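You operate a simulated robot arm through the tools that you are given. There is no shell and no other tool. Be economical: measure what you need, move in short steps, check, and stop when the job is done.

You are at the controls of a simulated robot arm. One attempt, no reset.

TASK
Set the black dial to 4 mm and crank the pale strip through the roller machine.
Fine: lay the coated strip on the pine stand and crank the slide back.

The check looks at the end state, three seconds after you hand in, the way a careful person would. Anything else that was tipped, shoved, dropped, spilled or broken makes it a failure.

THE ROBOT
A 7-joint arm with a three-finger gripper on a trunk, on a base that drives. Base frame: it is fixed to the floor where the robot stands at the start and does not move with it; the origin is under the middle of the robot, x ahead of it, y to its left, z up; the surface under the hand at the start is at about z = 880. Lengths are in mm, angles in degrees, forces in N, time in s.
With the tool pointing down near the work surface it reaches from about 440 to 920 mm from the robot's upright axis, wherever it stands. Its first joint turns from -166.0 to 166.0 degrees. Places, roughly: black dial [700, -200, 1100]; clear cup [500, 1000, 1000]; cream roller [700, -200, 1000]; green lever [600, 1000, 1200]; pine stand [900, -400, 900]; tall cup [-2500, 750, 1000]; top of the blue slide [700, -100, 900]; white bottle [1000, 750, 1500]; white drip tray [600, 1100, 900]; white trough [700, -300, 1100]; yellow crank [600, -200, 1000]; yellow lever [600, 1200, 1200]. Payload 2.69 kg.
The TCP is the grasp point between the finger pads, 29 mm short of the fingertips. In the tool frame z runs along the fingers and y along their closing line. The gripper opens to 120 mm. The gripper's body begins 78 mm behind the TCP.
Orientation is that of the tool frame in the base frame, as [roll, pitch, yaw] about the fixed x, y, z axes, in that order (R = Rz(yaw) Ry(pitch) Rx(roll)). With the fingers straight down and closing along the base's y, the tool's x points along the base's -x, its y along +y and its z along -z.

THE INTERFACE
- The arm moves only by the tool move_arm. Its argument "rows" is a list that holds one entry, the list of rows, each a list of 7 numbers: the shift along the base's x, y, z in mm, then the turn, a rotation vector about the base's x, y, z in degrees, then the gripper command, from -1 (shut) to 1 (fully open), values between in proportion. In form: [[[tx, ty, tz, rx, ry, rz, fingers], ...]]. A call has 1 to 12 rows; each row shifts and turns the commanded pose from where the row before left it. Each row takes 0.2 s and may step no farther than 50 mm and 8.6 degrees from the row before; otherwise, or with a gripper value out of range, the whole call is refused. Where a pose cannot be reached the arm comes as near as it can. A force on the tool above 90 N (or 10 N above the force at the start of the call, whichever is more), or a blocked arm, ends the call early, and 0.2 s more pass. The fingers move at their own pace and stop on an object; they squeeze with about 32 N. The grip force told is the motor's: it shows also when the fingers shut on nothing. Time passes only in rows, and 0.2 s behind the last, so rows that do not move let the fingers close. The reply holds the time, the measured pose of the TCP, the force on the tool along the base axes, the opening and the grip force, in the units named above and with some noise, with the torque about the TCP (base axes, N m) and any sound that the robot's microphone picked up, and new pictures: "pictures" is both (left out), scene, wrist or none.
- Cameras (640 x 400 px; columns grow to the right, rows downward): "scene" is now at [238.7, 0.7, 1316.1]; the picture's right is [0.01, -1.00, 0.00], its down [-0.68, -0.01, -0.74] and it looks along [0.74, 0.01, -0.68] (base axes); focal length 275 px, centre (320, 200). "wrist" rides on the gripper at [63, 0, -104] in the tool frame; the picture's right is [0.00, 1.00, 0.00], its down [-0.83, 0.00, -0.56] and it looks along [-0.56, 0.00, 0.83] (tool axes); focal length 275 px, centre (320, 200). There is no depth. A picture from a camera that has moved, and an enlarged one, comes with that camera's place and axes in the base frame and with its lens.
- lift_body(by): slides the trunk up (or, below 0, down) by that many mm; the arm and the scene camera ride with it, the base frame stays. It gives what a move gives, with no picture.
- base_move(legs): drives the robot by 1 to 6 legs, each [ahead, left, turn to the left] in mm, mm and degrees, along the robot's own axes; the way and the turn of a leg run together, so that a leg with both is an arc; at most 1500 mm and 180 degrees a leg. The arm and the cameras ride along, it lands a little off, and it stops where it bumps. It gives what a move gives, and a new picture of the scene camera.
- turn_head(pan, tilt): turns the head with the scene camera to pan (to the left, within 86 degrees either way) and tilt (down, from -29 to 69), counted from straight ahead of the robot. It gives what a move gives, and a new picture of the scene camera.
- enlarge(camera, box): a new picture of the part [left, top, right, bottom] of that camera's present view, enlarged. The clock stands still meanwhile.
- hand_in(): hands the job in; it is judged then, once.

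Go step by step. Nothing tells you exact positions but the pictures and the camera data: compare them with the known pose of the tool, close in by small moves and look again before you grip or let go. The budget is 120 turns and 260 pictures, counting those below and the enlarged ones. Unless the task says otherwise, let go and move clear before handing in, and close with one line.

The tools are called after ">>>" as a command line: name --argument value ..., lists and objects as JSON in quotes. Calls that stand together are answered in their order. move_arm: Moves the arm, as the interface text tells. Its arguments: {"type":"object","properties":{"rows":{"type":"array","items":{"type":"array","items":{"type":"array","items":{"type":"number"}}}},"pictures":{"type":"string","enum":["both","scene","wrist","none"]}},"required":["rows"]} The other tools are called the same way: lift_body (by) slides the trunk up or down; base_move (legs) drives the base; turn_head (pan, tilt) turns the head that bears the scene camera; enlarge (camera, box) takes an enlarged picture of a part of a camera's view; hand_in () hands the job in.

At the start:

```text
t: 0.0
ee_pos: [549.4, -28.6, 999.1]
tool_rot: [179.9, 0.0, 180.0]
ft_force: [-0.6, 1.2, -0.4]
moment: [0.02, 0.02, 0.0]
grip_width: 120.2
grasp_force: 0.0
trunk travel left (down, up): [-575.0, 38.0]
robot x, y, heading: [0.3, -0.6, 0.1]
head pan, tilt: [0.6, 42.5]
```

scene: 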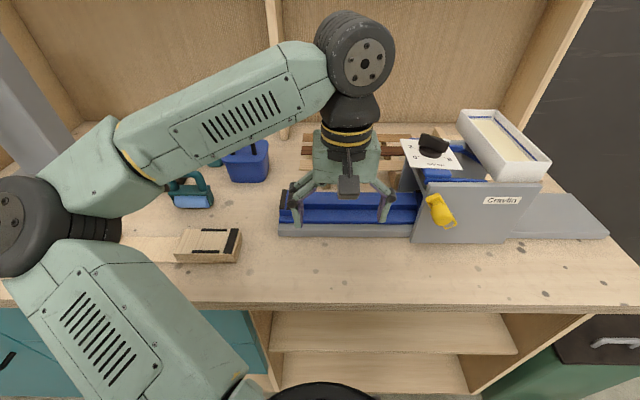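
wrist: 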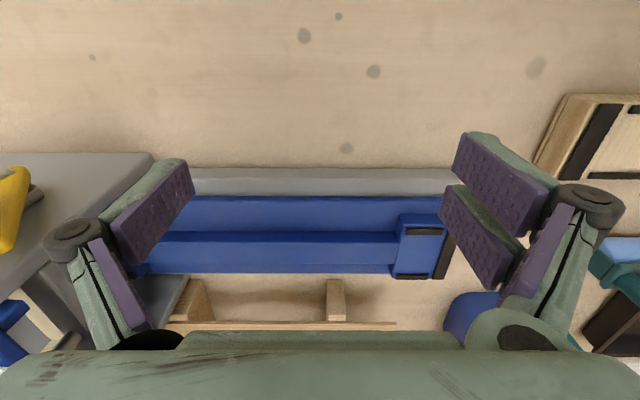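

I see the roller machine to the right with a dial, a yellow crank, a trough on top, and a blue slide in front of me. I'll look closer before moving.

>>> enlarge --camera "scene" --box '[380, 90, 620, 250]'

>>> enlarge --camera "scene" --box '[150, 110, 440, 290]'

>>> turn_head --pan -25 --tilt 42

```text
2.50 times, centred on (500, 170) of scene
camera zoom: at [238.7, 0.7, 1316.1], right [0.01, -1.0, 0.0], down [-0.68, -0.01, -0.74], along [0.74, 0.01, -0.68], focal length 687 px, centre (-130, 275)
```

zoom: 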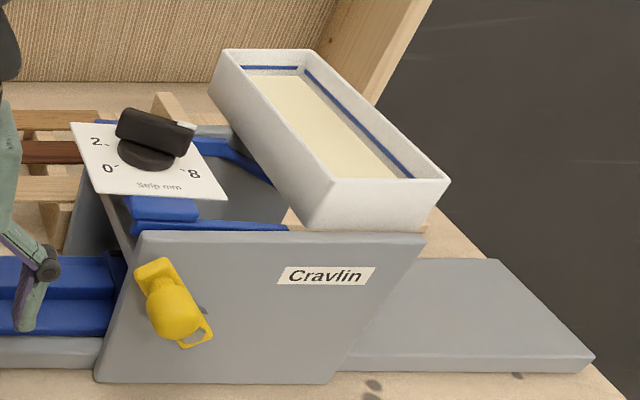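

```text
2.21 times, centred on (295, 200) of scene
camera zoom: at [238.7, 0.7, 1316.1], right [0.01, -1.0, 0.0], down [-0.68, -0.01, -0.74], along [0.74, 0.01, -0.68], focal length 606 px, centre (375, 200)
```

zoom: 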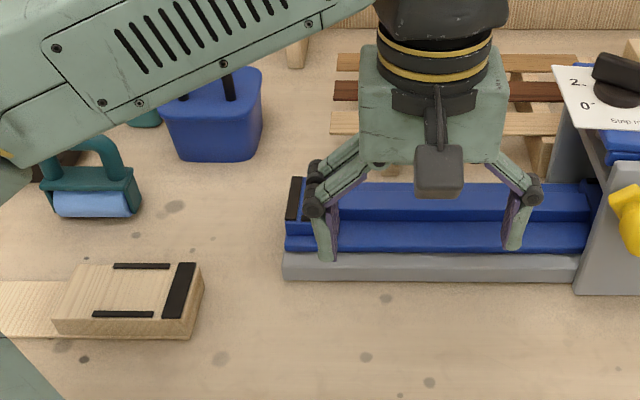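

```text
t: 0.9
ee_pos: [549.6, -28.3, 998.8]
tool_rot: [180.0, -0.1, -180.0]
ft_force: [0.0, -0.4, -0.6]
moment: [0.0, 0.02, -0.01]
grip_width: 119.8
grasp_force: 0.1
trunk travel left (down, up): [-575.0, 38.0]
robot x, y, heading: [2.5, 0.8, -0.2]
head pan, tilt: [-25.0, 42.0]
camera scene: at [231.3, -35.5, 1316.9], right [-0.42, -0.91, 0.0], down [-0.61, 0.28, -0.74], along [0.67, -0.31, -0.67], focal length 275 px, centre (320, 200)
```

scene: 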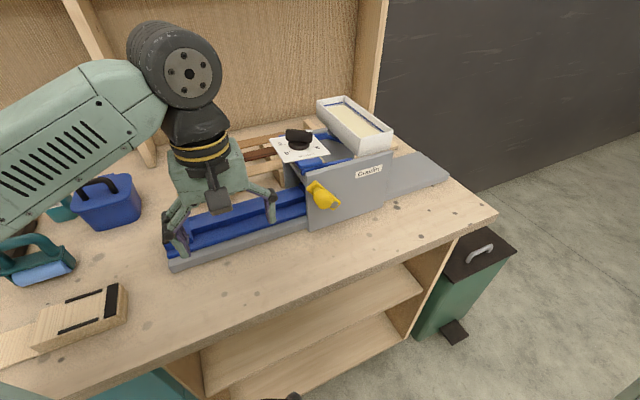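

The strip isn't obvious yet; a pale band and a wooden block lie to the left. I'll look left and straight down there.

>>> turn_head --pan 40 --tilt 42

>>> move_arm --rows '[[[-40, 0, 30, 0, 0, 0, 1], [-40, 0, 30, 0, 0, 0, 1], [0, 40, 30, 0, 0, 0, 1], [0, 40, 30, 0, 0, 0, 1]]]'

```text
t: 2.3
ee_pos: [549.8, -28.6, 998.8]
tool_rot: [-180.0, 0.1, -180.0]
ft_force: [0.7, 0.2, 0.4]
moment: [0.04, 0.0, 0.03]
grip_width: 120.1
grasp_force: 0.0
trunk travel left (down, up): [-575.0, 38.0]
robot x, y, heading: [-0.8, -1.7, -0.1]
head pan, tilt: [40.0, 42.0]
camera scene: at [219.6, 53.5, 1316.9], right [0.64, -0.77, 0.0], down [-0.51, -0.43, -0.74], along [0.57, 0.48, -0.67], focal length 275 px, centre (320, 200)
```

scene: 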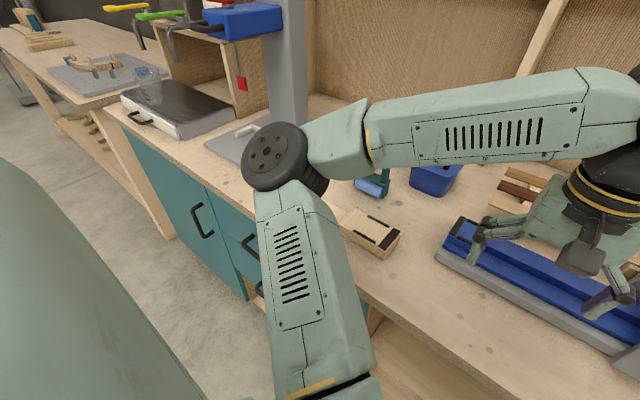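

```text
t: 3.3
ee_pos: [468.8, 50.9, 1119.9]
tool_rot: [-179.6, 0.0, 179.7]
ft_force: [-0.5, 0.2, 0.5]
moment: [-0.02, 0.0, 0.02]
grip_width: 120.1
grasp_force: 0.1
trunk travel left (down, up): [-575.0, 38.0]
robot x, y, heading: [0.6, 1.5, 0.1]
head pan, tilt: [40.0, 42.0]
camera scene: at [219.1, 53.7, 1316.9], right [0.64, -0.77, 0.0], down [-0.51, -0.43, -0.74], along [0.57, 0.48, -0.67], focal length 275 px, centre (320, 200)
camera wrist: at [405.3, 51.8, 1224.2], right [0.0, 1.0, -0.01], down [0.83, 0.0, 0.55], along [0.55, -0.01, -0.83], focal length 275 px, centre (320, 200)
```

scene: 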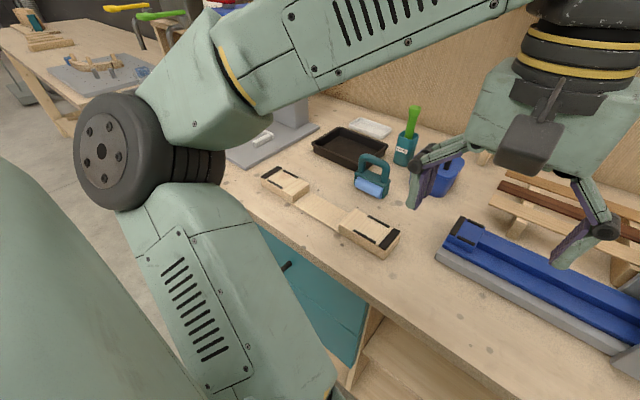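
wrist: 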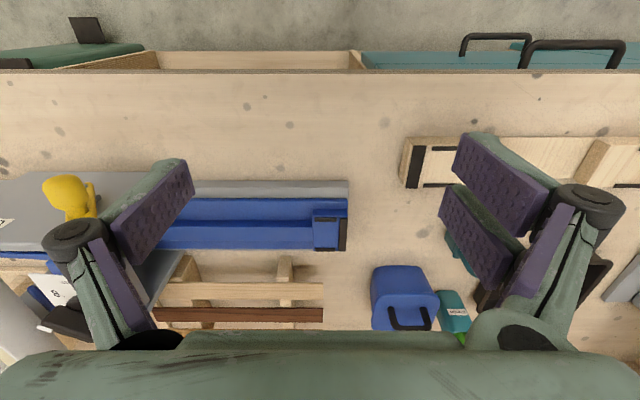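

A pale strip seems to have a thick wooden handle/carrier at each end. I'll enlarge that and the dial.

>>> enlarge --camera "scene" --box '[240, 110, 440, 270]'

>>> enlarge --camera "wrist" --box '[380, 100, 640, 260]'

>>> enlarge --camera "wrist" --box '[0, 150, 360, 350]'

>>> turn_head --pan -20 --tilt 45

```text
2.50 times, centred on (340, 190) of scene
camera zoom: at [219.1, 53.7, 1316.9], right [0.64, -0.77, 0.0], down [-0.51, -0.43, -0.74], along [0.57, 0.48, -0.67], focal length 687 px, centre (270, 225)
```

zoom: 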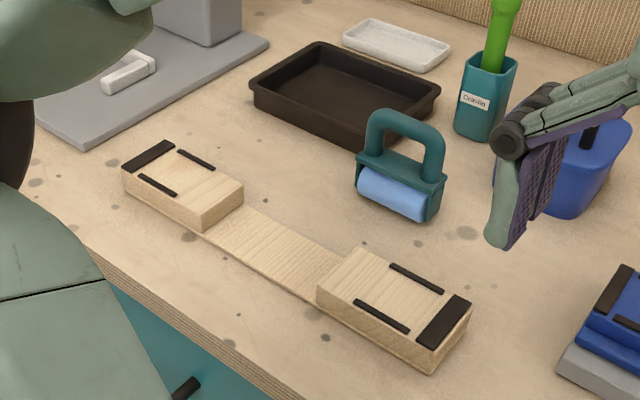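

```text
2.46 times, centred on (510, 180) of wrist
camera zoom: at [405.3, 51.8, 1224.2], right [0.0, 1.0, -0.01], down [0.83, 0.0, 0.55], along [0.55, -0.01, -0.83], focal length 678 px, centre (-148, 249)
```

zoom: 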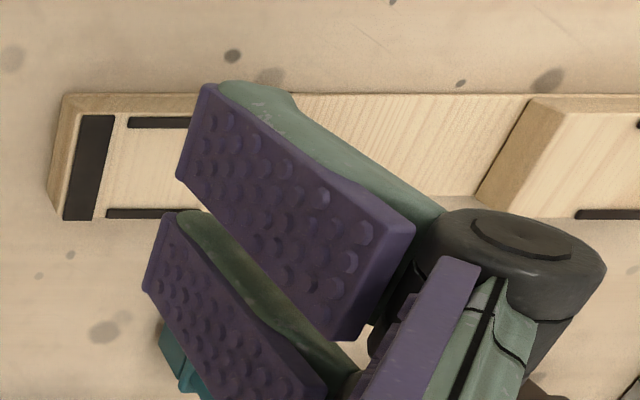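

```text
1.78 times, centred on (180, 250) of wrist
camera zoom: at [405.3, 51.8, 1224.2], right [0.0, 1.0, -0.01], down [0.83, 0.0, 0.55], along [0.55, -0.01, -0.83], focal length 489 px, centre (569, 111)
```

zoom: 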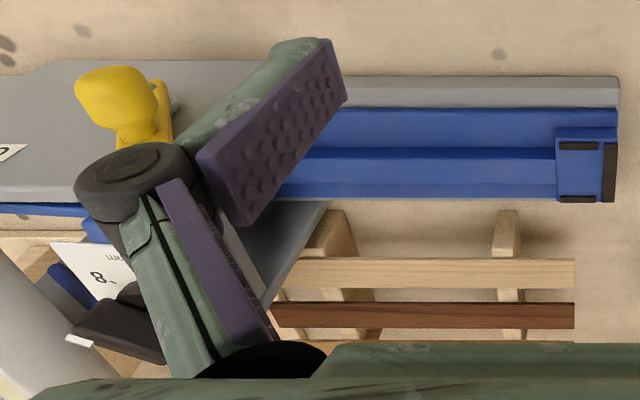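

```text
t: 4.6
ee_pos: [468.9, 51.4, 1121.2]
tool_rot: [-179.8, 0.0, 180.0]
ft_force: [0.1, 0.0, -0.2]
moment: [-0.02, -0.02, -0.02]
grip_width: 119.7
grasp_force: 0.0
trunk travel left (down, up): [-575.0, 38.0]
robot x, y, heading: [0.9, -0.4, -0.1]
head pan, tilt: [-20.0, 45.0]
camera scene: at [231.9, -28.0, 1312.5], right [-0.34, -0.94, 0.0], down [-0.66, 0.24, -0.71], along [0.66, -0.24, -0.71], focal length 275 px, centre (320, 200)
```

scene: 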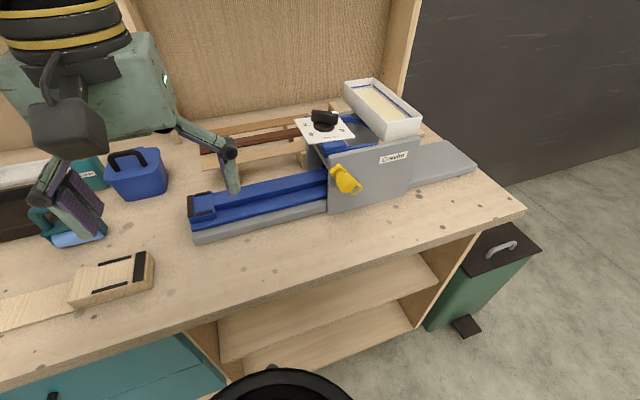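

The pale piece with two thick ends lies to the left; a slatted pine stand with a dark slat is behind the machine. I'll raise the arm out of the way and inspect the stand and dial.

>>> move_arm --rows '[[[0, 50, 0, 0, 0, 0, 1], [0, 50, 0, 0, 0, 0, 1], [0, 50, 10, 0, 0, 0, 1], [0, 50, 10, 0, 0, 0, 1], [0, 40, 10, 0, 0, 0, 1], [0, 40, 10, 0, 0, 0, 1]]]' --pictures "wrist"

>>> turn_head --pan -15 --tilt 35

>>> enlarge --camera "scene" --box '[140, 100, 460, 300]'

```text
refused: row 3 steps farther than a row can; nothing moved
```

```text
t: 5.3
ee_pos: [469.0, 51.5, 1119.0]
tool_rot: [-179.7, 0.0, 179.9]
ft_force: [0.4, -0.7, -0.1]
moment: [0.0, 0.04, 0.0]
grip_width: 120.0
grasp_force: 0.0
trunk travel left (down, up): [-575.0, 38.0]
robot x, y, heading: [-1.5, -3.2, -0.0]
head pan, tilt: [-15.0, 35.0]
camera scene: at [240.5, -23.0, 1327.3], right [-0.26, -0.97, 0.0], down [-0.55, 0.15, -0.82], along [0.79, -0.21, -0.57], focal length 275 px, centre (320, 200)
```

scene: 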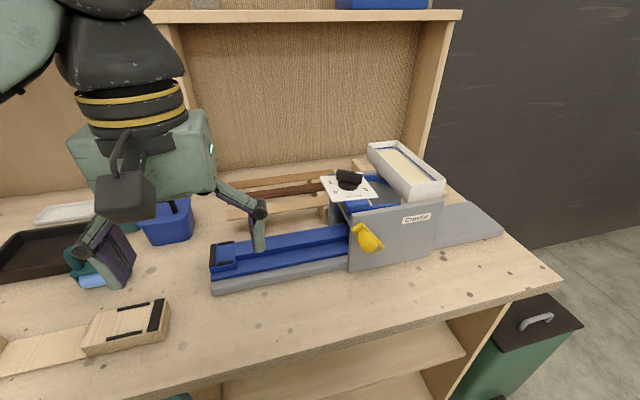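

```text
2.00 times, centred on (300, 200) of scene
camera zoom: at [240.5, -23.0, 1327.3], right [-0.26, -0.97, 0.0], down [-0.55, 0.15, -0.82], along [0.79, -0.21, -0.57], focal length 550 px, centre (360, 200)
```

zoom: 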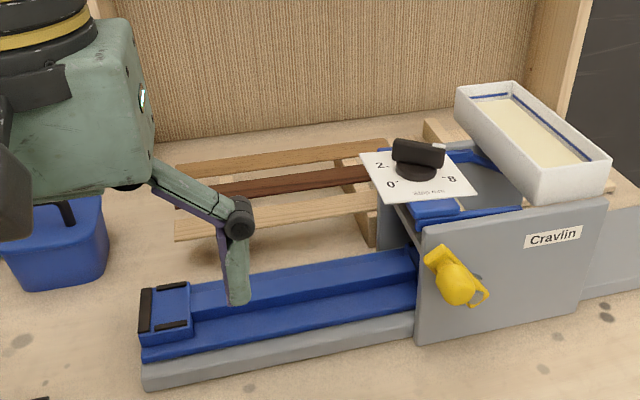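

Moving the arm left to clear the view of the stand and inspect the pale piece from above.

>>> move_arm --rows '[[[0, 50, 0, 0, 0, 0, 1], [0, 50, 0, 0, 0, 0, 1], [0, 45, 10, 0, 0, 0, 1], [0, 45, 10, 0, 0, 0, 1], [0, 45, 10, 0, 0, 0, 1], [0, 40, 10, 0, 0, 0, 1]]]'

>>> enlarge --camera "scene" --box '[180, 120, 520, 330]'

>>> enlarge --camera "scene" --box '[300, 140, 460, 240]'

```text
t: 6.5
ee_pos: [467.8, 282.5, 1114.5]
tool_rot: [-171.5, 2.7, 179.3]
ft_force: [0.1, 0.4, 0.4]
moment: [0.06, -0.01, 0.0]
grip_width: 119.7
grasp_force: 0.1
out of reach, approached as far as the arm can: row 5
trunk travel left (down, up): [-575.0, 38.0]
robot x, y, heading: [-2.3, -0.1, 0.0]
head pan, tilt: [-15.0, 35.0]
stopped in row 5: the arm was blocked; the commanded pose is now the measured one
camera scene: at [240.7, -23.1, 1327.3], right [-0.26, -0.97, 0.0], down [-0.55, 0.15, -0.82], along [0.79, -0.21, -0.57], focal length 275 px, centre (320, 200)
camera wrist: at [399.7, 299.5, 1215.6], right [0.01, 0.99, -0.15], down [0.8, 0.08, 0.59], along [0.59, -0.13, -0.79], focal length 275 px, centre (320, 200)
```

scene: 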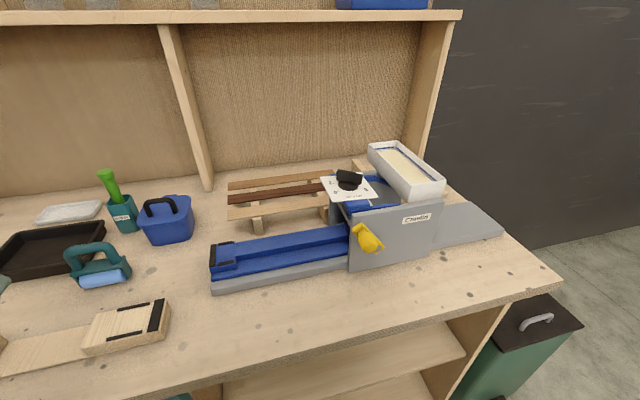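
wrist: 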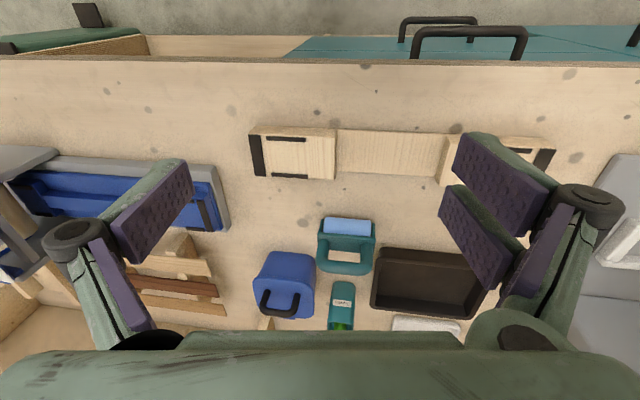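

```text
1.88 times, centred on (350, 225) of scene
camera zoom: at [240.7, -23.1, 1327.3], right [-0.26, -0.97, 0.0], down [-0.55, 0.15, -0.82], along [0.79, -0.21, -0.57], focal length 517 px, centre (264, 153)
```

zoom: 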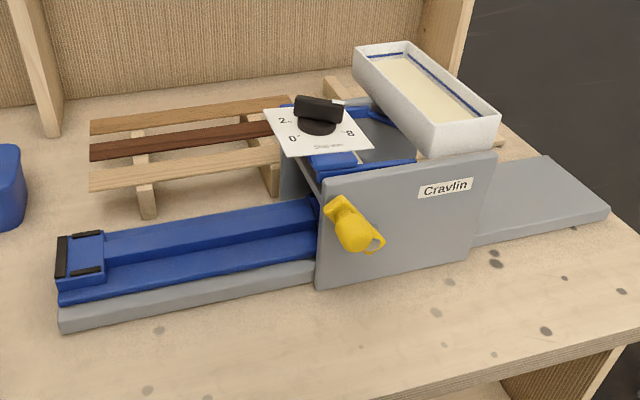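

```text
4.00 times, centred on (380, 190) of scene
camera zoom: at [240.7, -23.1, 1327.3], right [-0.26, -0.97, 0.0], down [-0.55, 0.15, -0.82], along [0.79, -0.21, -0.57], focal length 1099 px, centre (80, 240)
```

zoom: 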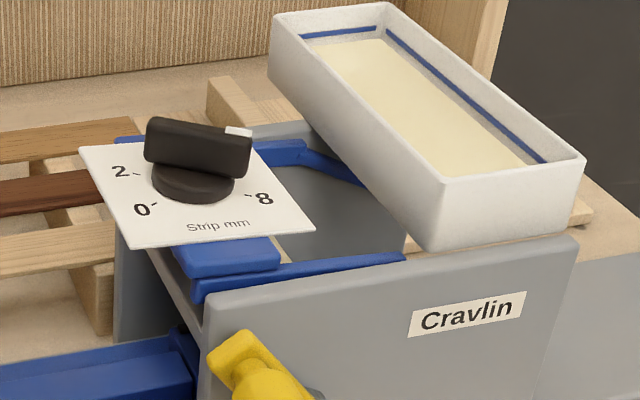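

The left wooden piece looks like a cradle with two blocks; I need to find out which object is really the strip. I'll raise the arm and drive right for a view of the stand and the machine's far side.

>>> move_arm --rows '[[[0, -50, 0, 0, 0, 0, 1], [0, -50, 0, 0, 0, 0, 1], [0, -50, 0, -8, 0, 0, 1], [0, -40, 20, 0, 0, 0, 1], [-30, -20, 30, 0, 0, 0, 1], [-30, 0, 30, 0, 0, 0, 1]]]' --pictures "wrist"

>>> base_move --legs '[[0, -450, 0]]'

>>> turn_head --pan 0 --tilt -5

>>> turn_head --pan 0 --tilt 45

```text
t: 7.9
ee_pos: [408.9, 72.8, 1196.3]
tool_rot: [-163.6, 2.6, 179.5]
ft_force: [0.0, -0.4, 1.3]
moment: [0.0, 0.0, 0.03]
grip_width: 120.2
grasp_force: 0.0
trunk travel left (down, up): [-575.0, 38.0]
robot x, y, heading: [-4.1, -1.6, 0.2]
head pan, tilt: [-15.0, 35.0]
camera wrist: at [339.9, 102.9, 1293.0], right [0.01, 0.96, -0.28], down [0.81, 0.16, 0.57], along [0.59, -0.24, -0.77], focal length 275 px, centre (320, 200)
```

wrist: 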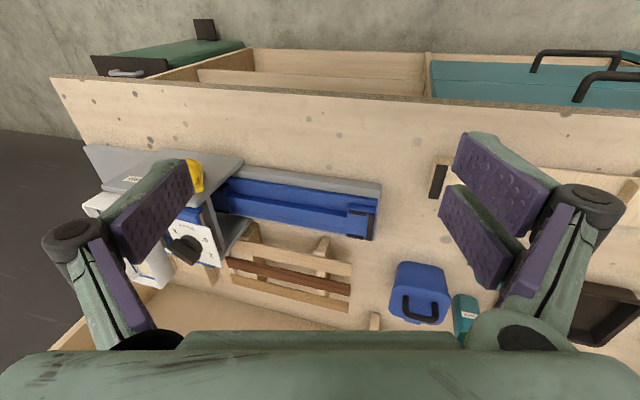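

```text
t: 11.9
ee_pos: [409.2, -377.4, 1195.5]
tool_rot: [-163.6, 2.8, 179.6]
ft_force: [0.4, -0.3, -0.2]
moment: [0.06, 0.01, 0.01]
grip_width: 120.0
grasp_force: 0.0
trunk travel left (down, up): [-575.0, 38.0]
robot x, y, heading: [-0.0, -449.9, 0.0]
head pan, tilt: [-15.0, 35.0]
camera scene: at [240.8, -474.5, 1327.4], right [-0.26, -0.97, 0.0], down [-0.55, 0.15, -0.82], along [0.79, -0.21, -0.57], focal length 275 px, centre (320, 200)
```

scene: 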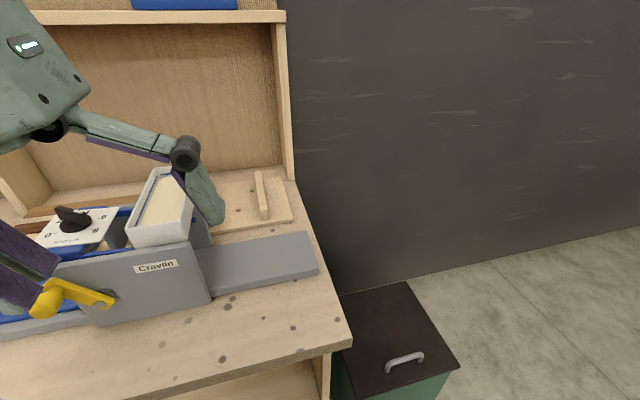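

```text
t: 13.0
ee_pos: [409.6, -378.2, 1195.6]
tool_rot: [-163.6, 2.7, 179.6]
ft_force: [0.3, 0.0, 1.7]
moment: [0.01, 0.04, -0.01]
grip_width: 120.0
grasp_force: 0.1
trunk travel left (down, up): [-575.0, 38.0]
robot x, y, heading: [-0.6, -452.1, 0.0]
head pan, tilt: [0.0, -5.0]
camera scene: at [243.2, -451.6, 1391.2], right [0.0, -1.0, 0.0], down [0.09, 0.0, -1.0], along [1.0, 0.0, 0.09], focal length 275 px, centre (320, 200)
```

scene: 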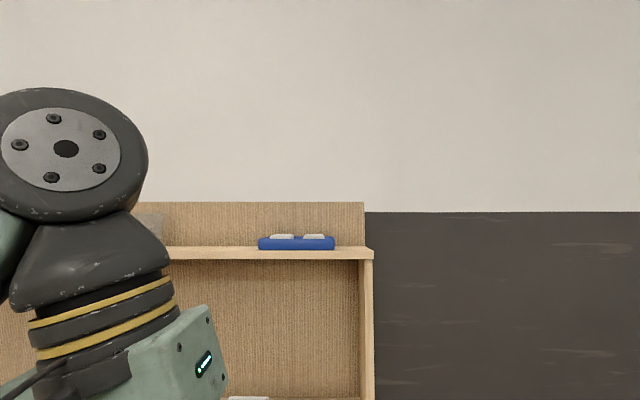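

```text
t: 14.2
ee_pos: [408.7, -377.4, 1194.7]
tool_rot: [-163.6, 2.7, 179.7]
ft_force: [0.5, 0.5, -0.1]
moment: [-0.01, 0.02, -0.01]
grip_width: 120.1
grasp_force: 0.0
trunk travel left (down, up): [-575.0, 38.0]
robot x, y, heading: [0.6, -452.0, 0.2]
head pan, tilt: [0.0, 45.0]
camera scene: at [237.1, -451.6, 1312.6], right [0.0, -1.0, 0.0], down [-0.71, 0.0, -0.71], along [0.71, 0.0, -0.71], focal length 275 px, centre (320, 200)
```

scene: 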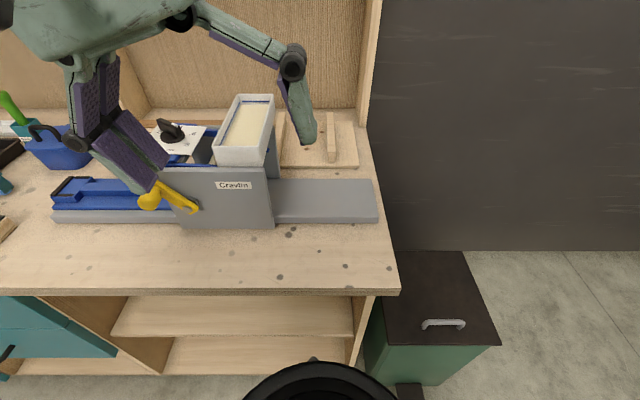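

The real pine stand is behind the machine at the right (a base with two crossbars); the slatted thing behind the slide is a rack carrying strips, pale, dark and brownish. I'll straighten the tool, move the arm to the right, and look at the strip rack.

>>> move_arm --rows '[[[0, -40, 0, 8, 0, 0, 1], [0, -45, 0, 8.3, 0, 0, 1], [0, -50, 0, 0, -2.7, 0, 1], [0, -50, 0, 0, 0, 0, 1], [0, -50, 0, 0, 0, 0, 1], [0, -50, 0, 0, 0, 0, 1], [0, -50, 0, 0, 0, 0, 1]]]' --pictures "none"

>>> turn_head --pan 25 --tilt 35

>>> enlarge --camera "scene" --box '[200, 120, 520, 320]'

```text
t: 14.8
ee_pos: [412.0, -428.0, 1177.7]
tool_rot: [-169.7, 1.9, 179.9]
ft_force: [0.2, -0.2, -0.4]
moment: [-0.01, 0.01, 0.0]
grip_width: 120.1
grasp_force: 0.0
out of reach, approached as far as the arm can: row 2
trunk travel left (down, up): [-575.0, 38.0]
robot x, y, heading: [1.8, -452.4, 0.0]
head pan, tilt: [0.0, 45.0]
stopped in row 3: the arm was blocked; the commanded pose is now the measured one
```

```text
t: 15.7
ee_pos: [411.3, -427.1, 1178.0]
tool_rot: [-169.6, 1.9, 179.9]
ft_force: [0.2, -0.8, -0.6]
moment: [0.03, 0.0, 0.01]
grip_width: 119.9
grasp_force: 0.1
trunk travel left (down, up): [-575.0, 38.0]
robot x, y, heading: [-3.3, -449.3, 0.0]
head pan, tilt: [25.0, 35.0]
camera scene: at [235.5, -414.2, 1327.3], right [0.42, -0.91, 0.0], down [-0.52, -0.24, -0.82], along [0.74, 0.35, -0.57], focal length 275 px, centre (320, 200)
```

scene: 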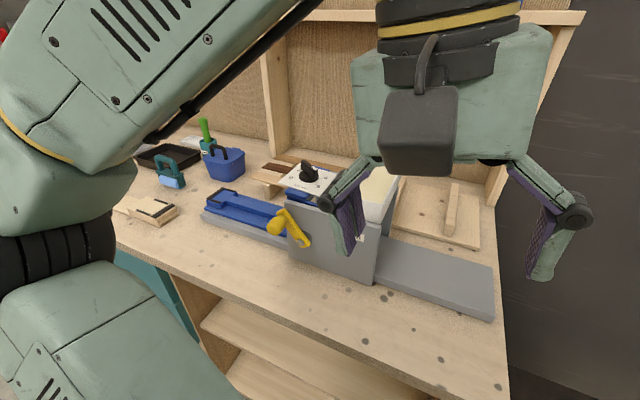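

```text
2.00 times, centred on (360, 220) of scene
camera zoom: at [235.5, -414.2, 1327.3], right [0.42, -0.91, 0.0], down [-0.52, -0.24, -0.82], along [0.74, 0.35, -0.57], focal length 550 px, centre (240, 160)
```

zoom: 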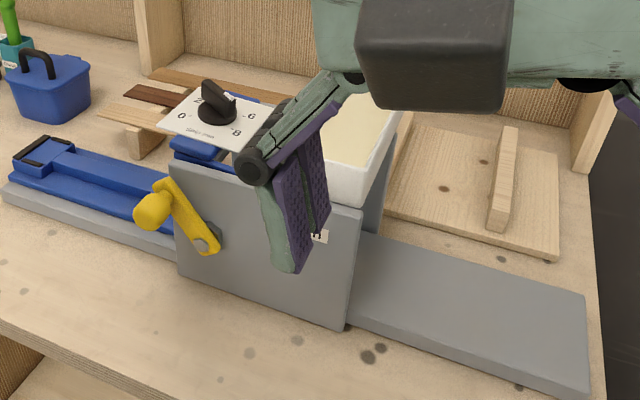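

The arm is too near its base; I'll swing it forward and to the right, then look again.

>>> move_arm --rows '[[[40, -20, 0, 0, 0, 0, 1], [40, -20, 0, 0, 0, 0, 1], [20, -40, 0, 8.5, 0, 0, 1], [0, -50, 0, 2, -1.9, 0, 1], [0, -50, 0, 0, 0, 0, 1], [0, -50, 0, 0, 0, 0, 1]]]' --pictures "none"

>>> turn_head --pan 30 --tilt 38

>>> enlarge --camera "scene" --box '[200, 100, 520, 300]'

```text
t: 17.1
ee_pos: [509.4, -655.5, 1157.6]
tool_rot: [-179.8, 3.8, 179.3]
ft_force: [-0.2, -0.3, 0.4]
moment: [-0.01, -0.04, -0.03]
grip_width: 120.0
grasp_force: 0.2
out of reach, approached as far as the arm can: row 4, 5, 6
trunk travel left (down, up): [-575.0, 38.0]
robot x, y, heading: [1.6, -449.6, 0.1]
head pan, tilt: [25.0, 35.0]
```

```text
t: 17.7
ee_pos: [509.5, -653.6, 1157.4]
tool_rot: [-179.9, 3.8, 179.4]
ft_force: [-1.1, 0.2, 0.6]
moment: [0.0, 0.02, -0.04]
grip_width: 120.1
grasp_force: 0.0
trunk travel left (down, up): [-575.0, 38.0]
robot x, y, heading: [3.3, -450.9, 0.0]
head pan, tilt: [30.0, 38.0]
camera scene: at [230.4, -408.3, 1322.8], right [0.5, -0.87, 0.0], down [-0.53, -0.31, -0.79], along [0.68, 0.39, -0.62], focal length 275 px, centre (320, 200)
```

scene: 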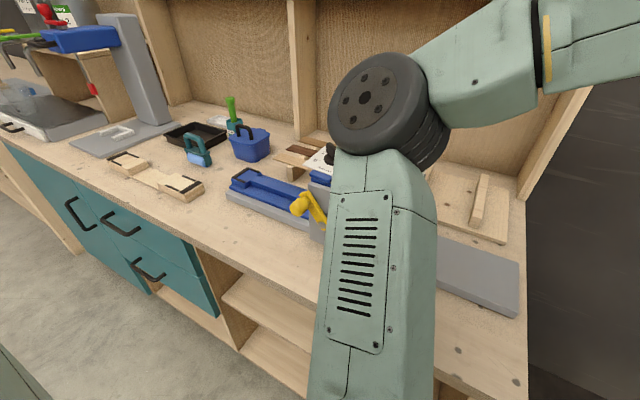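

```text
2.00 times, centred on (360, 200) of scene
camera zoom: at [230.4, -408.3, 1322.8], right [0.5, -0.87, 0.0], down [-0.53, -0.31, -0.79], along [0.68, 0.39, -0.62], focal length 550 px, centre (240, 200)
```

zoom: 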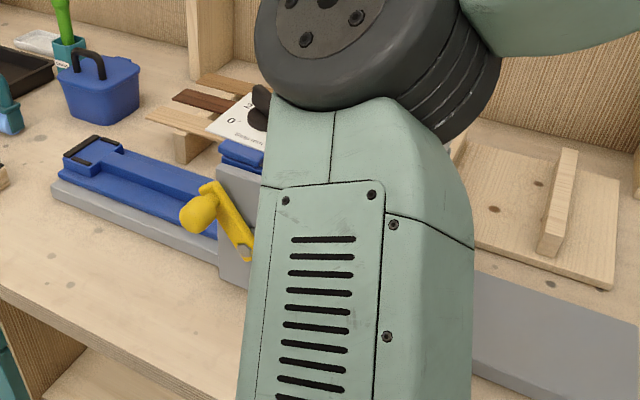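

The elbow blocks the view from here. I'll drive back left so the machine is slightly to the right, and keep the arm left of the machine.

>>> base_move --legs '[[0, 300, 0]]'

>>> move_arm --rows '[[[0, 50, 0, 0, -3.8, 0, 1], [0, 50, 0, 0, 0, 0, 1], [0, 50, 0, 0, 0, 0, 1], [0, 50, 0, 0, 0, 0, 1], [0, 50, 0, 0, 0, 0, 1], [0, 50, 0, 0, 0, 0, 1], [0, 50, 0, 0, 0, 0, 1]]]' --pictures "wrist"

>>> turn_head --pan -10 --tilt 38

>>> enlarge --camera "scene" --box '[200, 100, 520, 300]'

```text
t: 20.6
ee_pos: [508.4, -356.6, 1158.1]
tool_rot: [-179.7, 3.8, 179.4]
ft_force: [0.1, -0.9, 0.1]
moment: [0.0, -0.03, 0.03]
grip_width: 119.9
grasp_force: 0.1
trunk travel left (down, up): [-575.0, 38.0]
robot x, y, heading: [-0.4, -157.2, 0.1]
head pan, tilt: [30.0, 38.0]
camera scene: at [230.4, -110.8, 1322.8], right [0.5, -0.87, 0.0], down [-0.53, -0.31, -0.79], along [0.68, 0.39, -0.62], focal length 275 px, centre (320, 200)
```

scene: 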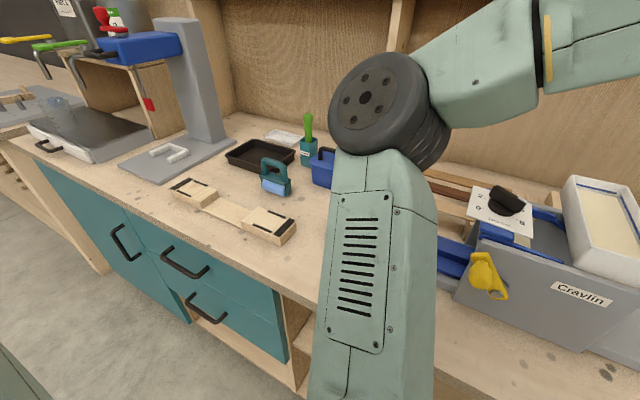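

```text
t: 22.2
ee_pos: [510.3, -2.4, 1150.9]
tool_rot: [-177.6, 7.4, 179.0]
ft_force: [-1.8, 1.1, 0.9]
moment: [-0.03, -0.07, -0.03]
grip_width: 120.0
grasp_force: 0.1
trunk travel left (down, up): [-575.0, 38.0]
robot x, y, heading: [-0.8, -153.2, 0.2]
head pan, tilt: [30.0, 38.0]
camera wrist: at [432.9, 3.4, 1246.4], right [0.02, 1.0, -0.04], down [0.75, 0.01, 0.66], along [0.66, -0.04, -0.75], focal length 275 px, centre (320, 200)
```

wrist: 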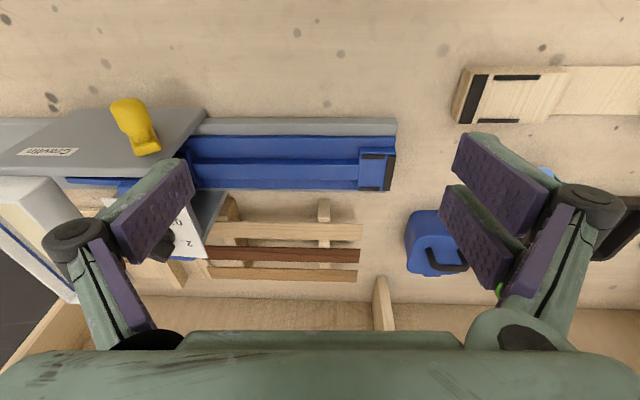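

```text
t: 23.3
ee_pos: [509.2, -2.3, 1150.9]
tool_rot: [-177.7, 7.6, 179.4]
ft_force: [-0.2, 0.2, 0.3]
moment: [-0.01, 0.01, 0.0]
grip_width: 119.9
grasp_force: 0.0
trunk travel left (down, up): [-575.0, 38.0]
robot x, y, heading: [-2.5, -154.2, -0.0]
head pan, tilt: [-10.0, 38.0]
camera scene: at [240.6, -169.0, 1322.8], right [-0.17, -0.98, 0.0], down [-0.61, 0.11, -0.79], along [0.78, -0.14, -0.62], focal length 275 px, centre (320, 200)
```

scene: 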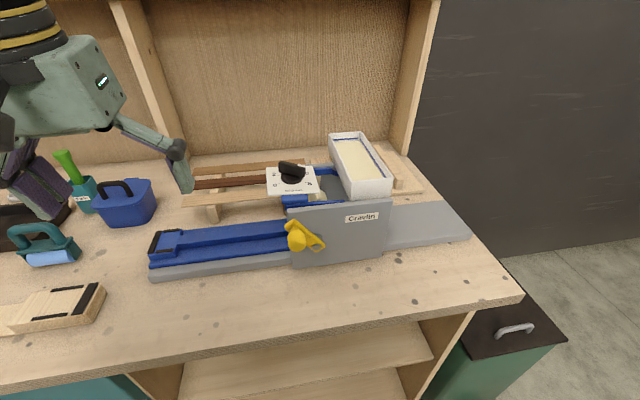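

```text
2.00 times, centred on (360, 200) of scene
camera zoom: at [240.6, -169.0, 1322.8], right [-0.17, -0.98, 0.0], down [-0.61, 0.11, -0.79], along [0.78, -0.14, -0.62], focal length 550 px, centre (240, 200)
```

zoom: 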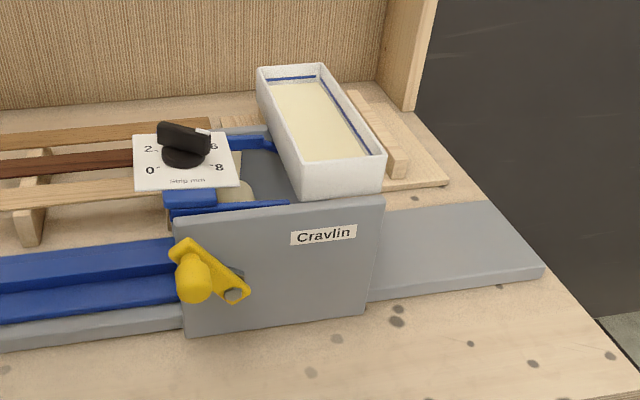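

I now see three strips on a low rack behind the slide. Enlarging the slide and rack.

>>> enlarge --camera "wrist" --box '[180, 100, 420, 300]'

>>> enlarge --camera "scene" --box '[140, 150, 340, 290]'

>>> enlarge --camera "scene" --box '[260, 150, 330, 200]'

```text
2.00 times, centred on (300, 200) of wrist
camera zoom: at [432.5, 2.2, 1246.9], right [0.01, 1.0, -0.04], down [0.75, 0.02, 0.66], along [0.66, -0.04, -0.75], focal length 551 px, centre (360, 200)
```

zoom: 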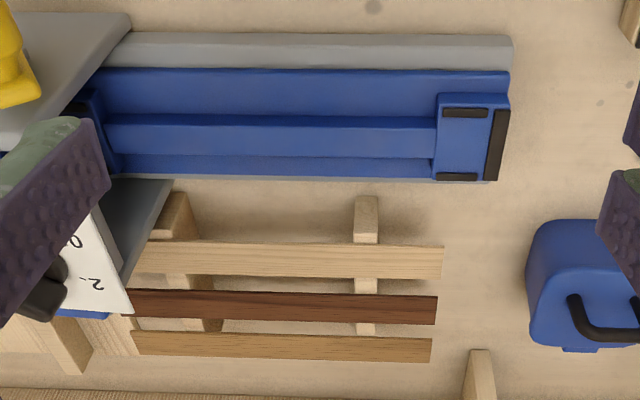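

```text
2.86 times, centred on (240, 220) of scene
camera zoom: at [240.6, -169.0, 1322.8], right [-0.17, -0.98, 0.0], down [-0.61, 0.11, -0.79], along [0.78, -0.14, -0.62], focal length 785 px, centre (549, 143)
```

zoom: 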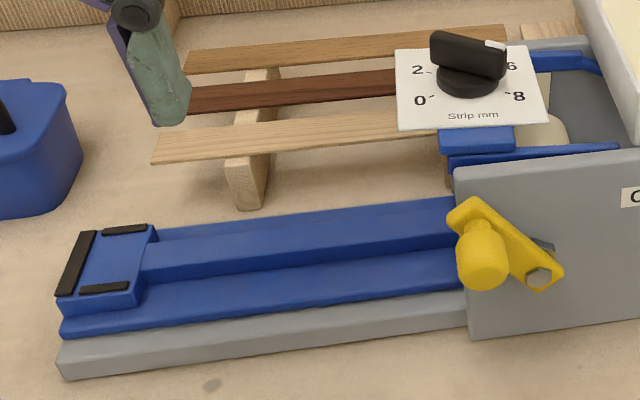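

```text
8.00 times, centred on (295, 175) of scene
camera zoom: at [240.6, -169.0, 1322.8], right [-0.17, -0.98, 0.0], down [-0.61, 0.11, -0.79], along [0.78, -0.14, -0.62], focal length 2198 px, centre (520, 400)
```

zoom: 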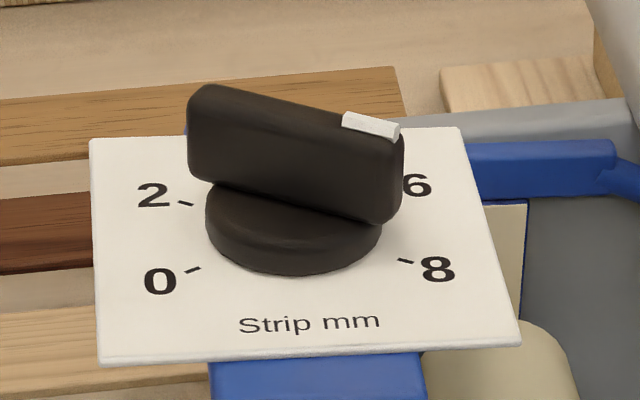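

The layout is now clear: dial plate with ticks 0 (lower left), 2, 4 (hidden, far side), 6, 8 (lower right); the pointer seems to be near 7.5. The pale strip is the front one on the rack. I'll bring the wrist camera near the dial to measure.

>>> move_arm --rows '[[[30, -30, 10, 0, 0, 0, 0], [20, -30, 10, 0, 7.6, 0, 0], [20, -40, 0, 0, 0, 0, 0], [0, -50, 0, 2.3, 0, 0, 0], [0, -48, 0, 0, 0, 0, 0], [0, 0, 0, 0, 0, 0, 0]]]'

>>> enlarge --camera "wrist" --box '[200, 100, 440, 300]'

```text
t: 24.7
ee_pos: [576.1, -206.6, 1145.0]
tool_rot: [178.0, 0.0, 179.4]
ft_force: [-0.4, 0.2, 0.7]
moment: [-0.01, -0.02, 0.01]
grip_width: 59.8
grasp_force: 0.1
out of reach, approached as far as the arm can: row 2, 4
trunk travel left (down, up): [-575.0, 38.0]
robot x, y, heading: [1.4, -152.7, 0.1]
head pan, tilt: [-10.0, 38.0]
camera scene: at [240.6, -169.0, 1322.8], right [-0.17, -0.98, 0.0], down [-0.61, 0.11, -0.79], along [0.78, -0.14, -0.62], focal length 275 px, centre (320, 200)
camera wrist: at [512.1, -208.6, 1249.2], right [0.01, 1.0, 0.04], down [0.83, -0.02, 0.56], along [0.56, 0.03, -0.83], focal length 275 px, centre (320, 200)
```

scene: 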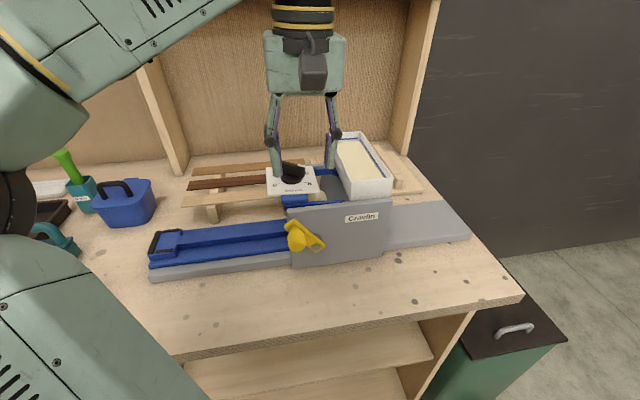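
wrist: 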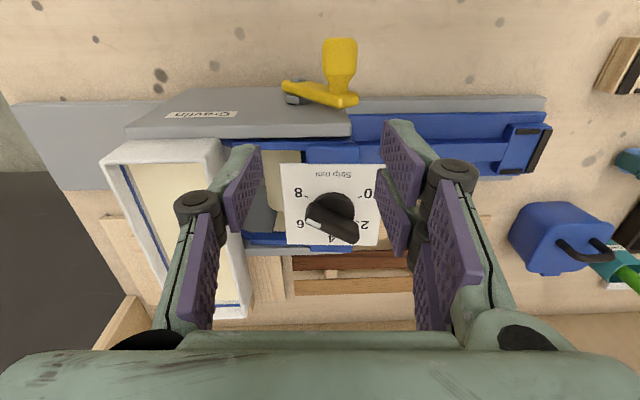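

```text
2.00 times, centred on (320, 200) of wrist
camera zoom: at [512.1, -208.6, 1249.2], right [0.01, 1.0, 0.04], down [0.83, -0.02, 0.56], along [0.56, 0.03, -0.83], focal length 551 px, centre (320, 200)
```

zoom: 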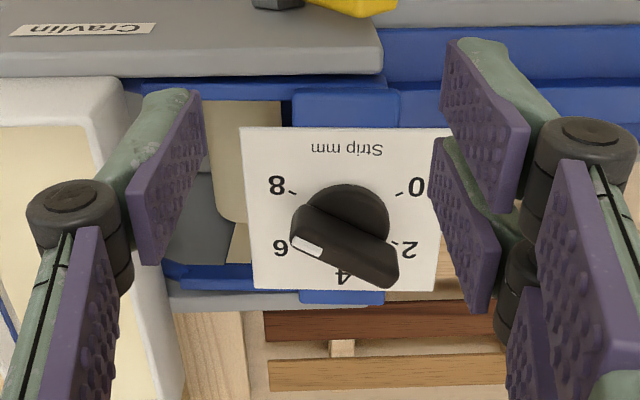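

Dial centre is about (662, −191), plate z≈1038, knob top ≈1069. I'll rotate the gripper −105° above it so the fingers can straddle the bar.

>>> move_arm --rows '[[[20, 5, 5, 0, 0, -8.5, 0], [20, 5, 5, 0, 0, -8.5, 0], [20, 5, 0, 0, 0, -8.5, 0], [20, 0, 0, 0, 0, -8.5, 0], [6, 0, 0, 0, 0, -8.5, 0], [0, 0, 0, 0, 0, -8.5, 0], [0, 0, 0, 0, 0, -8.5, 0], [0, 0, 0, 0, 0, -8.5, 0], [0, 0, 0, 0, 0, -8.5, 0], [0, 0, 0, 0, 0, -8.5, 0], [0, 0, 0, 0, 0, -8.5, 0], [0, 0, 0, 0, 0, -8.5, 0]]]'

```text
t: 26.9
ee_pos: [547.2, -269.7, 1067.4]
tool_rot: [176.7, -1.4, 99.9]
ft_force: [10.9, 31.1, 7.0]
moment: [0.07, -0.44, 1.75]
grip_width: 73.8
grasp_force: 10.1
out of reach, approached as far as the arm can: row 1, 2, 6, 7, 8, 9, 10
trunk travel left (down, up): [-575.0, 38.0]
robot x, y, heading: [1.9, -154.7, 0.7]
head pan, tilt: [-10.0, 38.0]
stopped in row 10: the force on the tool passed its limit at 104 N (the readings are from after the stop); the commanded pose is now the measured one
camera scene: at [240.4, -164.5, 1323.1], right [-0.17, -0.99, 0.0], down [-0.61, 0.1, -0.79], along [0.78, -0.13, -0.61], focal length 275 px, centre (320, 200)
camera wrist: at [528.3, -210.5, 1173.0], right [0.98, 0.18, 0.06], down [0.12, -0.84, 0.53], along [0.14, -0.52, -0.84], focal length 275 px, centre (320, 200)
```

scene: 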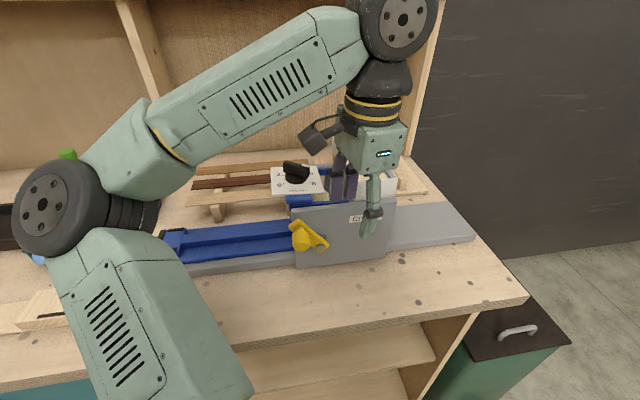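
wrist: 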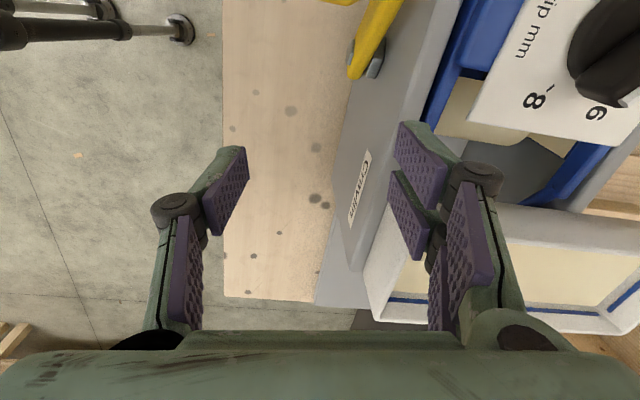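

The arm wandered when it ran out of reach and touched the machine. I'll open slightly and lift straight up.

>>> move_arm --rows '[[[0, 0, 0, 0, 0, 0, 0.3], [0, 0, 10, 0, 0, 0, 0.3], [0, 0, 20, 0, 0, 0, 0.3], [0, 0, 30, 0, 0, 0, 0.3]]]'

>>> enlarge --camera "scene" --box '[260, 130, 480, 270]'

```text
t: 27.9
ee_pos: [523.4, -291.6, 1113.8]
tool_rot: [176.9, -0.7, 99.0]
ft_force: [-0.1, 0.5, 0.7]
moment: [-0.02, 0.01, 0.04]
grip_width: 77.8
grasp_force: 0.0
out of reach, approached as far as the arm can: row 2, 3, 4
trunk travel left (down, up): [-575.0, 38.0]
robot x, y, heading: [2.5, -153.5, 0.1]
head pan, tilt: [-10.0, 38.0]
camera scene: at [241.0, -167.2, 1323.0], right [-0.17, -0.99, 0.0], down [-0.61, 0.1, -0.79], along [0.78, -0.13, -0.62], focal length 275 px, centre (320, 200)
camera wrist: at [507.1, -231.6, 1218.7], right [0.99, 0.16, 0.05], down [0.11, -0.83, 0.54], along [0.13, -0.53, -0.84], focal length 275 px, centre (320, 200)
```

scene: 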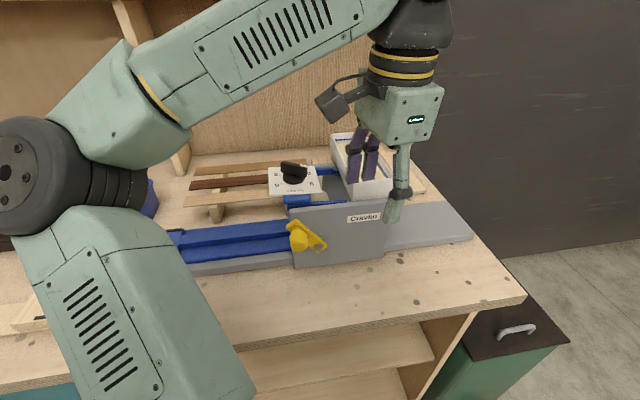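
wrist: 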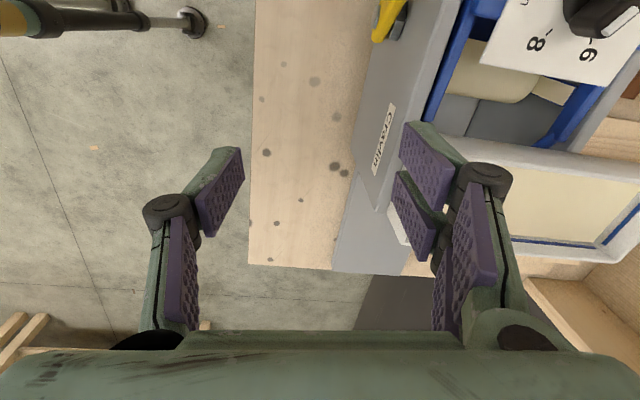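

```text
2.86 times, centred on (370, 200) of scene
camera zoom: at [241.0, -167.2, 1323.0], right [-0.17, -0.99, 0.0], down [-0.61, 0.1, -0.79], along [0.78, -0.13, -0.62], focal length 785 px, centre (177, 200)
```

zoom: 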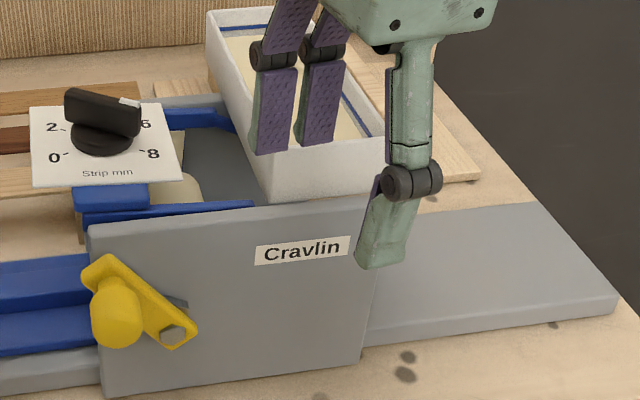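

Nothing seems displaced. That yaw direction runs into a joint limit, so I'll raise the trunk, rotate back and use the other direction, in small checked steps.

>>> lift_body --by 36

>>> move_arm --rows '[[[0, 0, 0, 0, 0, 8.5, 0], [0, 0, 0, 0, 0, 8.5, 0], [0, 10, 0, 0, 0, 8.5, 0], [0, 20, 0, 0, 0, 8.5, 0], [10, 20, 0, 0, 0, 8.5, 0], [10, 20, 0, 0, 0, 8.5, 0], [10, 20, 0, 0, 0, 8.5, 0], [10, 10, 0, 0, 0, 8.5, 0], [10, 0, 0, 0, 0, 8.5, 0]]]' --pictures "none"

```text
t: 28.7
ee_pos: [525.0, -288.8, 1148.9]
tool_rot: [176.9, -0.8, 99.2]
ft_force: [-0.1, 0.6, 0.6]
moment: [0.03, 0.01, 0.0]
grip_width: 78.1
grasp_force: 0.0
trunk travel left (down, up): [-611.0, 2.0]
robot x, y, heading: [1.8, -153.4, 0.6]
head pan, tilt: [-10.0, 38.0]
```

```text
t: 30.7
ee_pos: [576.3, -189.2, 1149.3]
tool_rot: [176.9, -1.0, 175.9]
ft_force: [0.3, -1.3, -0.2]
moment: [0.02, 0.03, 0.0]
grip_width: 59.9
grasp_force: 0.0
trunk travel left (down, up): [-611.0, 2.0]
robot x, y, heading: [-1.3, -148.7, 0.3]
head pan, tilt: [-10.0, 38.0]
```

>>> move_arm --rows '[[[0, 0, 0, -3, -1, 8, 0], [0, 0, 0, 0, 0, 8.5, 0], [0, 0, 0, 0, 0, 8.5, 0], [0, 0, 0, 0, 0, 8.5, 0], [0, 0, 0, 0, 0, 8.5, 0], [0, 0, 0, 0, 0, 8.5, 0], [0, 0, 0, 0, 0, 8.5, 0], [0, 0, 0, 0, 0, 8.5, 0], [0, 0, 0, 0, 0, 7, 0]]]'

```text
t: 32.7
ee_pos: [574.5, -189.6, 1149.3]
tool_rot: [179.8, 0.1, -109.5]
ft_force: [0.3, 0.8, -0.2]
moment: [0.02, -0.03, -0.05]
grip_width: 59.8
grasp_force: 0.0
trunk travel left (down, up): [-611.0, 2.0]
robot x, y, heading: [3.1, -154.3, 0.2]
head pan, tilt: [-10.0, 38.0]
camera scene: at [241.2, -166.6, 1358.8], right [-0.17, -0.99, 0.0], down [-0.61, 0.1, -0.79], along [0.78, -0.13, -0.62], focal length 275 px, centre (320, 200)
camera wrist: at [552.7, -249.3, 1253.1], right [-0.94, 0.33, 0.0], down [0.28, 0.78, 0.56], along [0.18, 0.53, -0.83], focal length 275 px, centre (320, 200)
```

scene: 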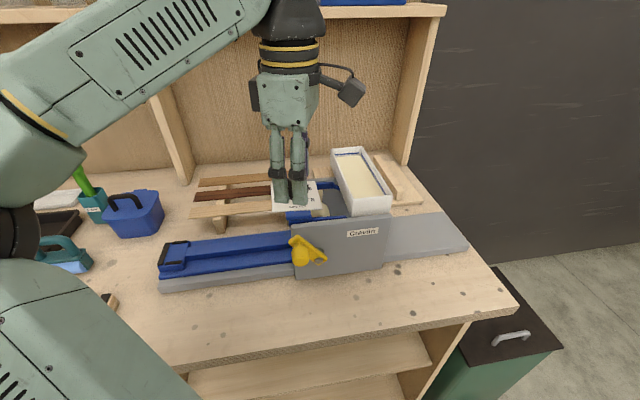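
wrist: 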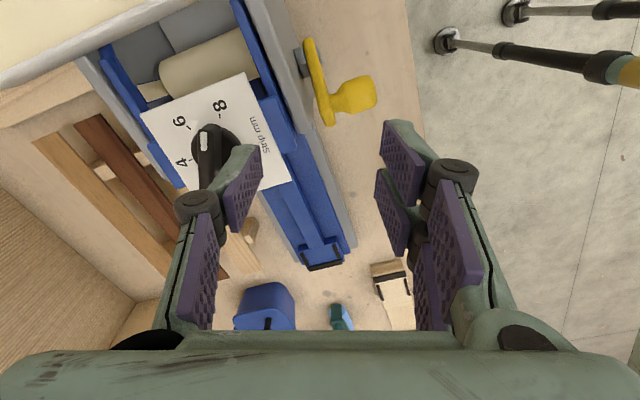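

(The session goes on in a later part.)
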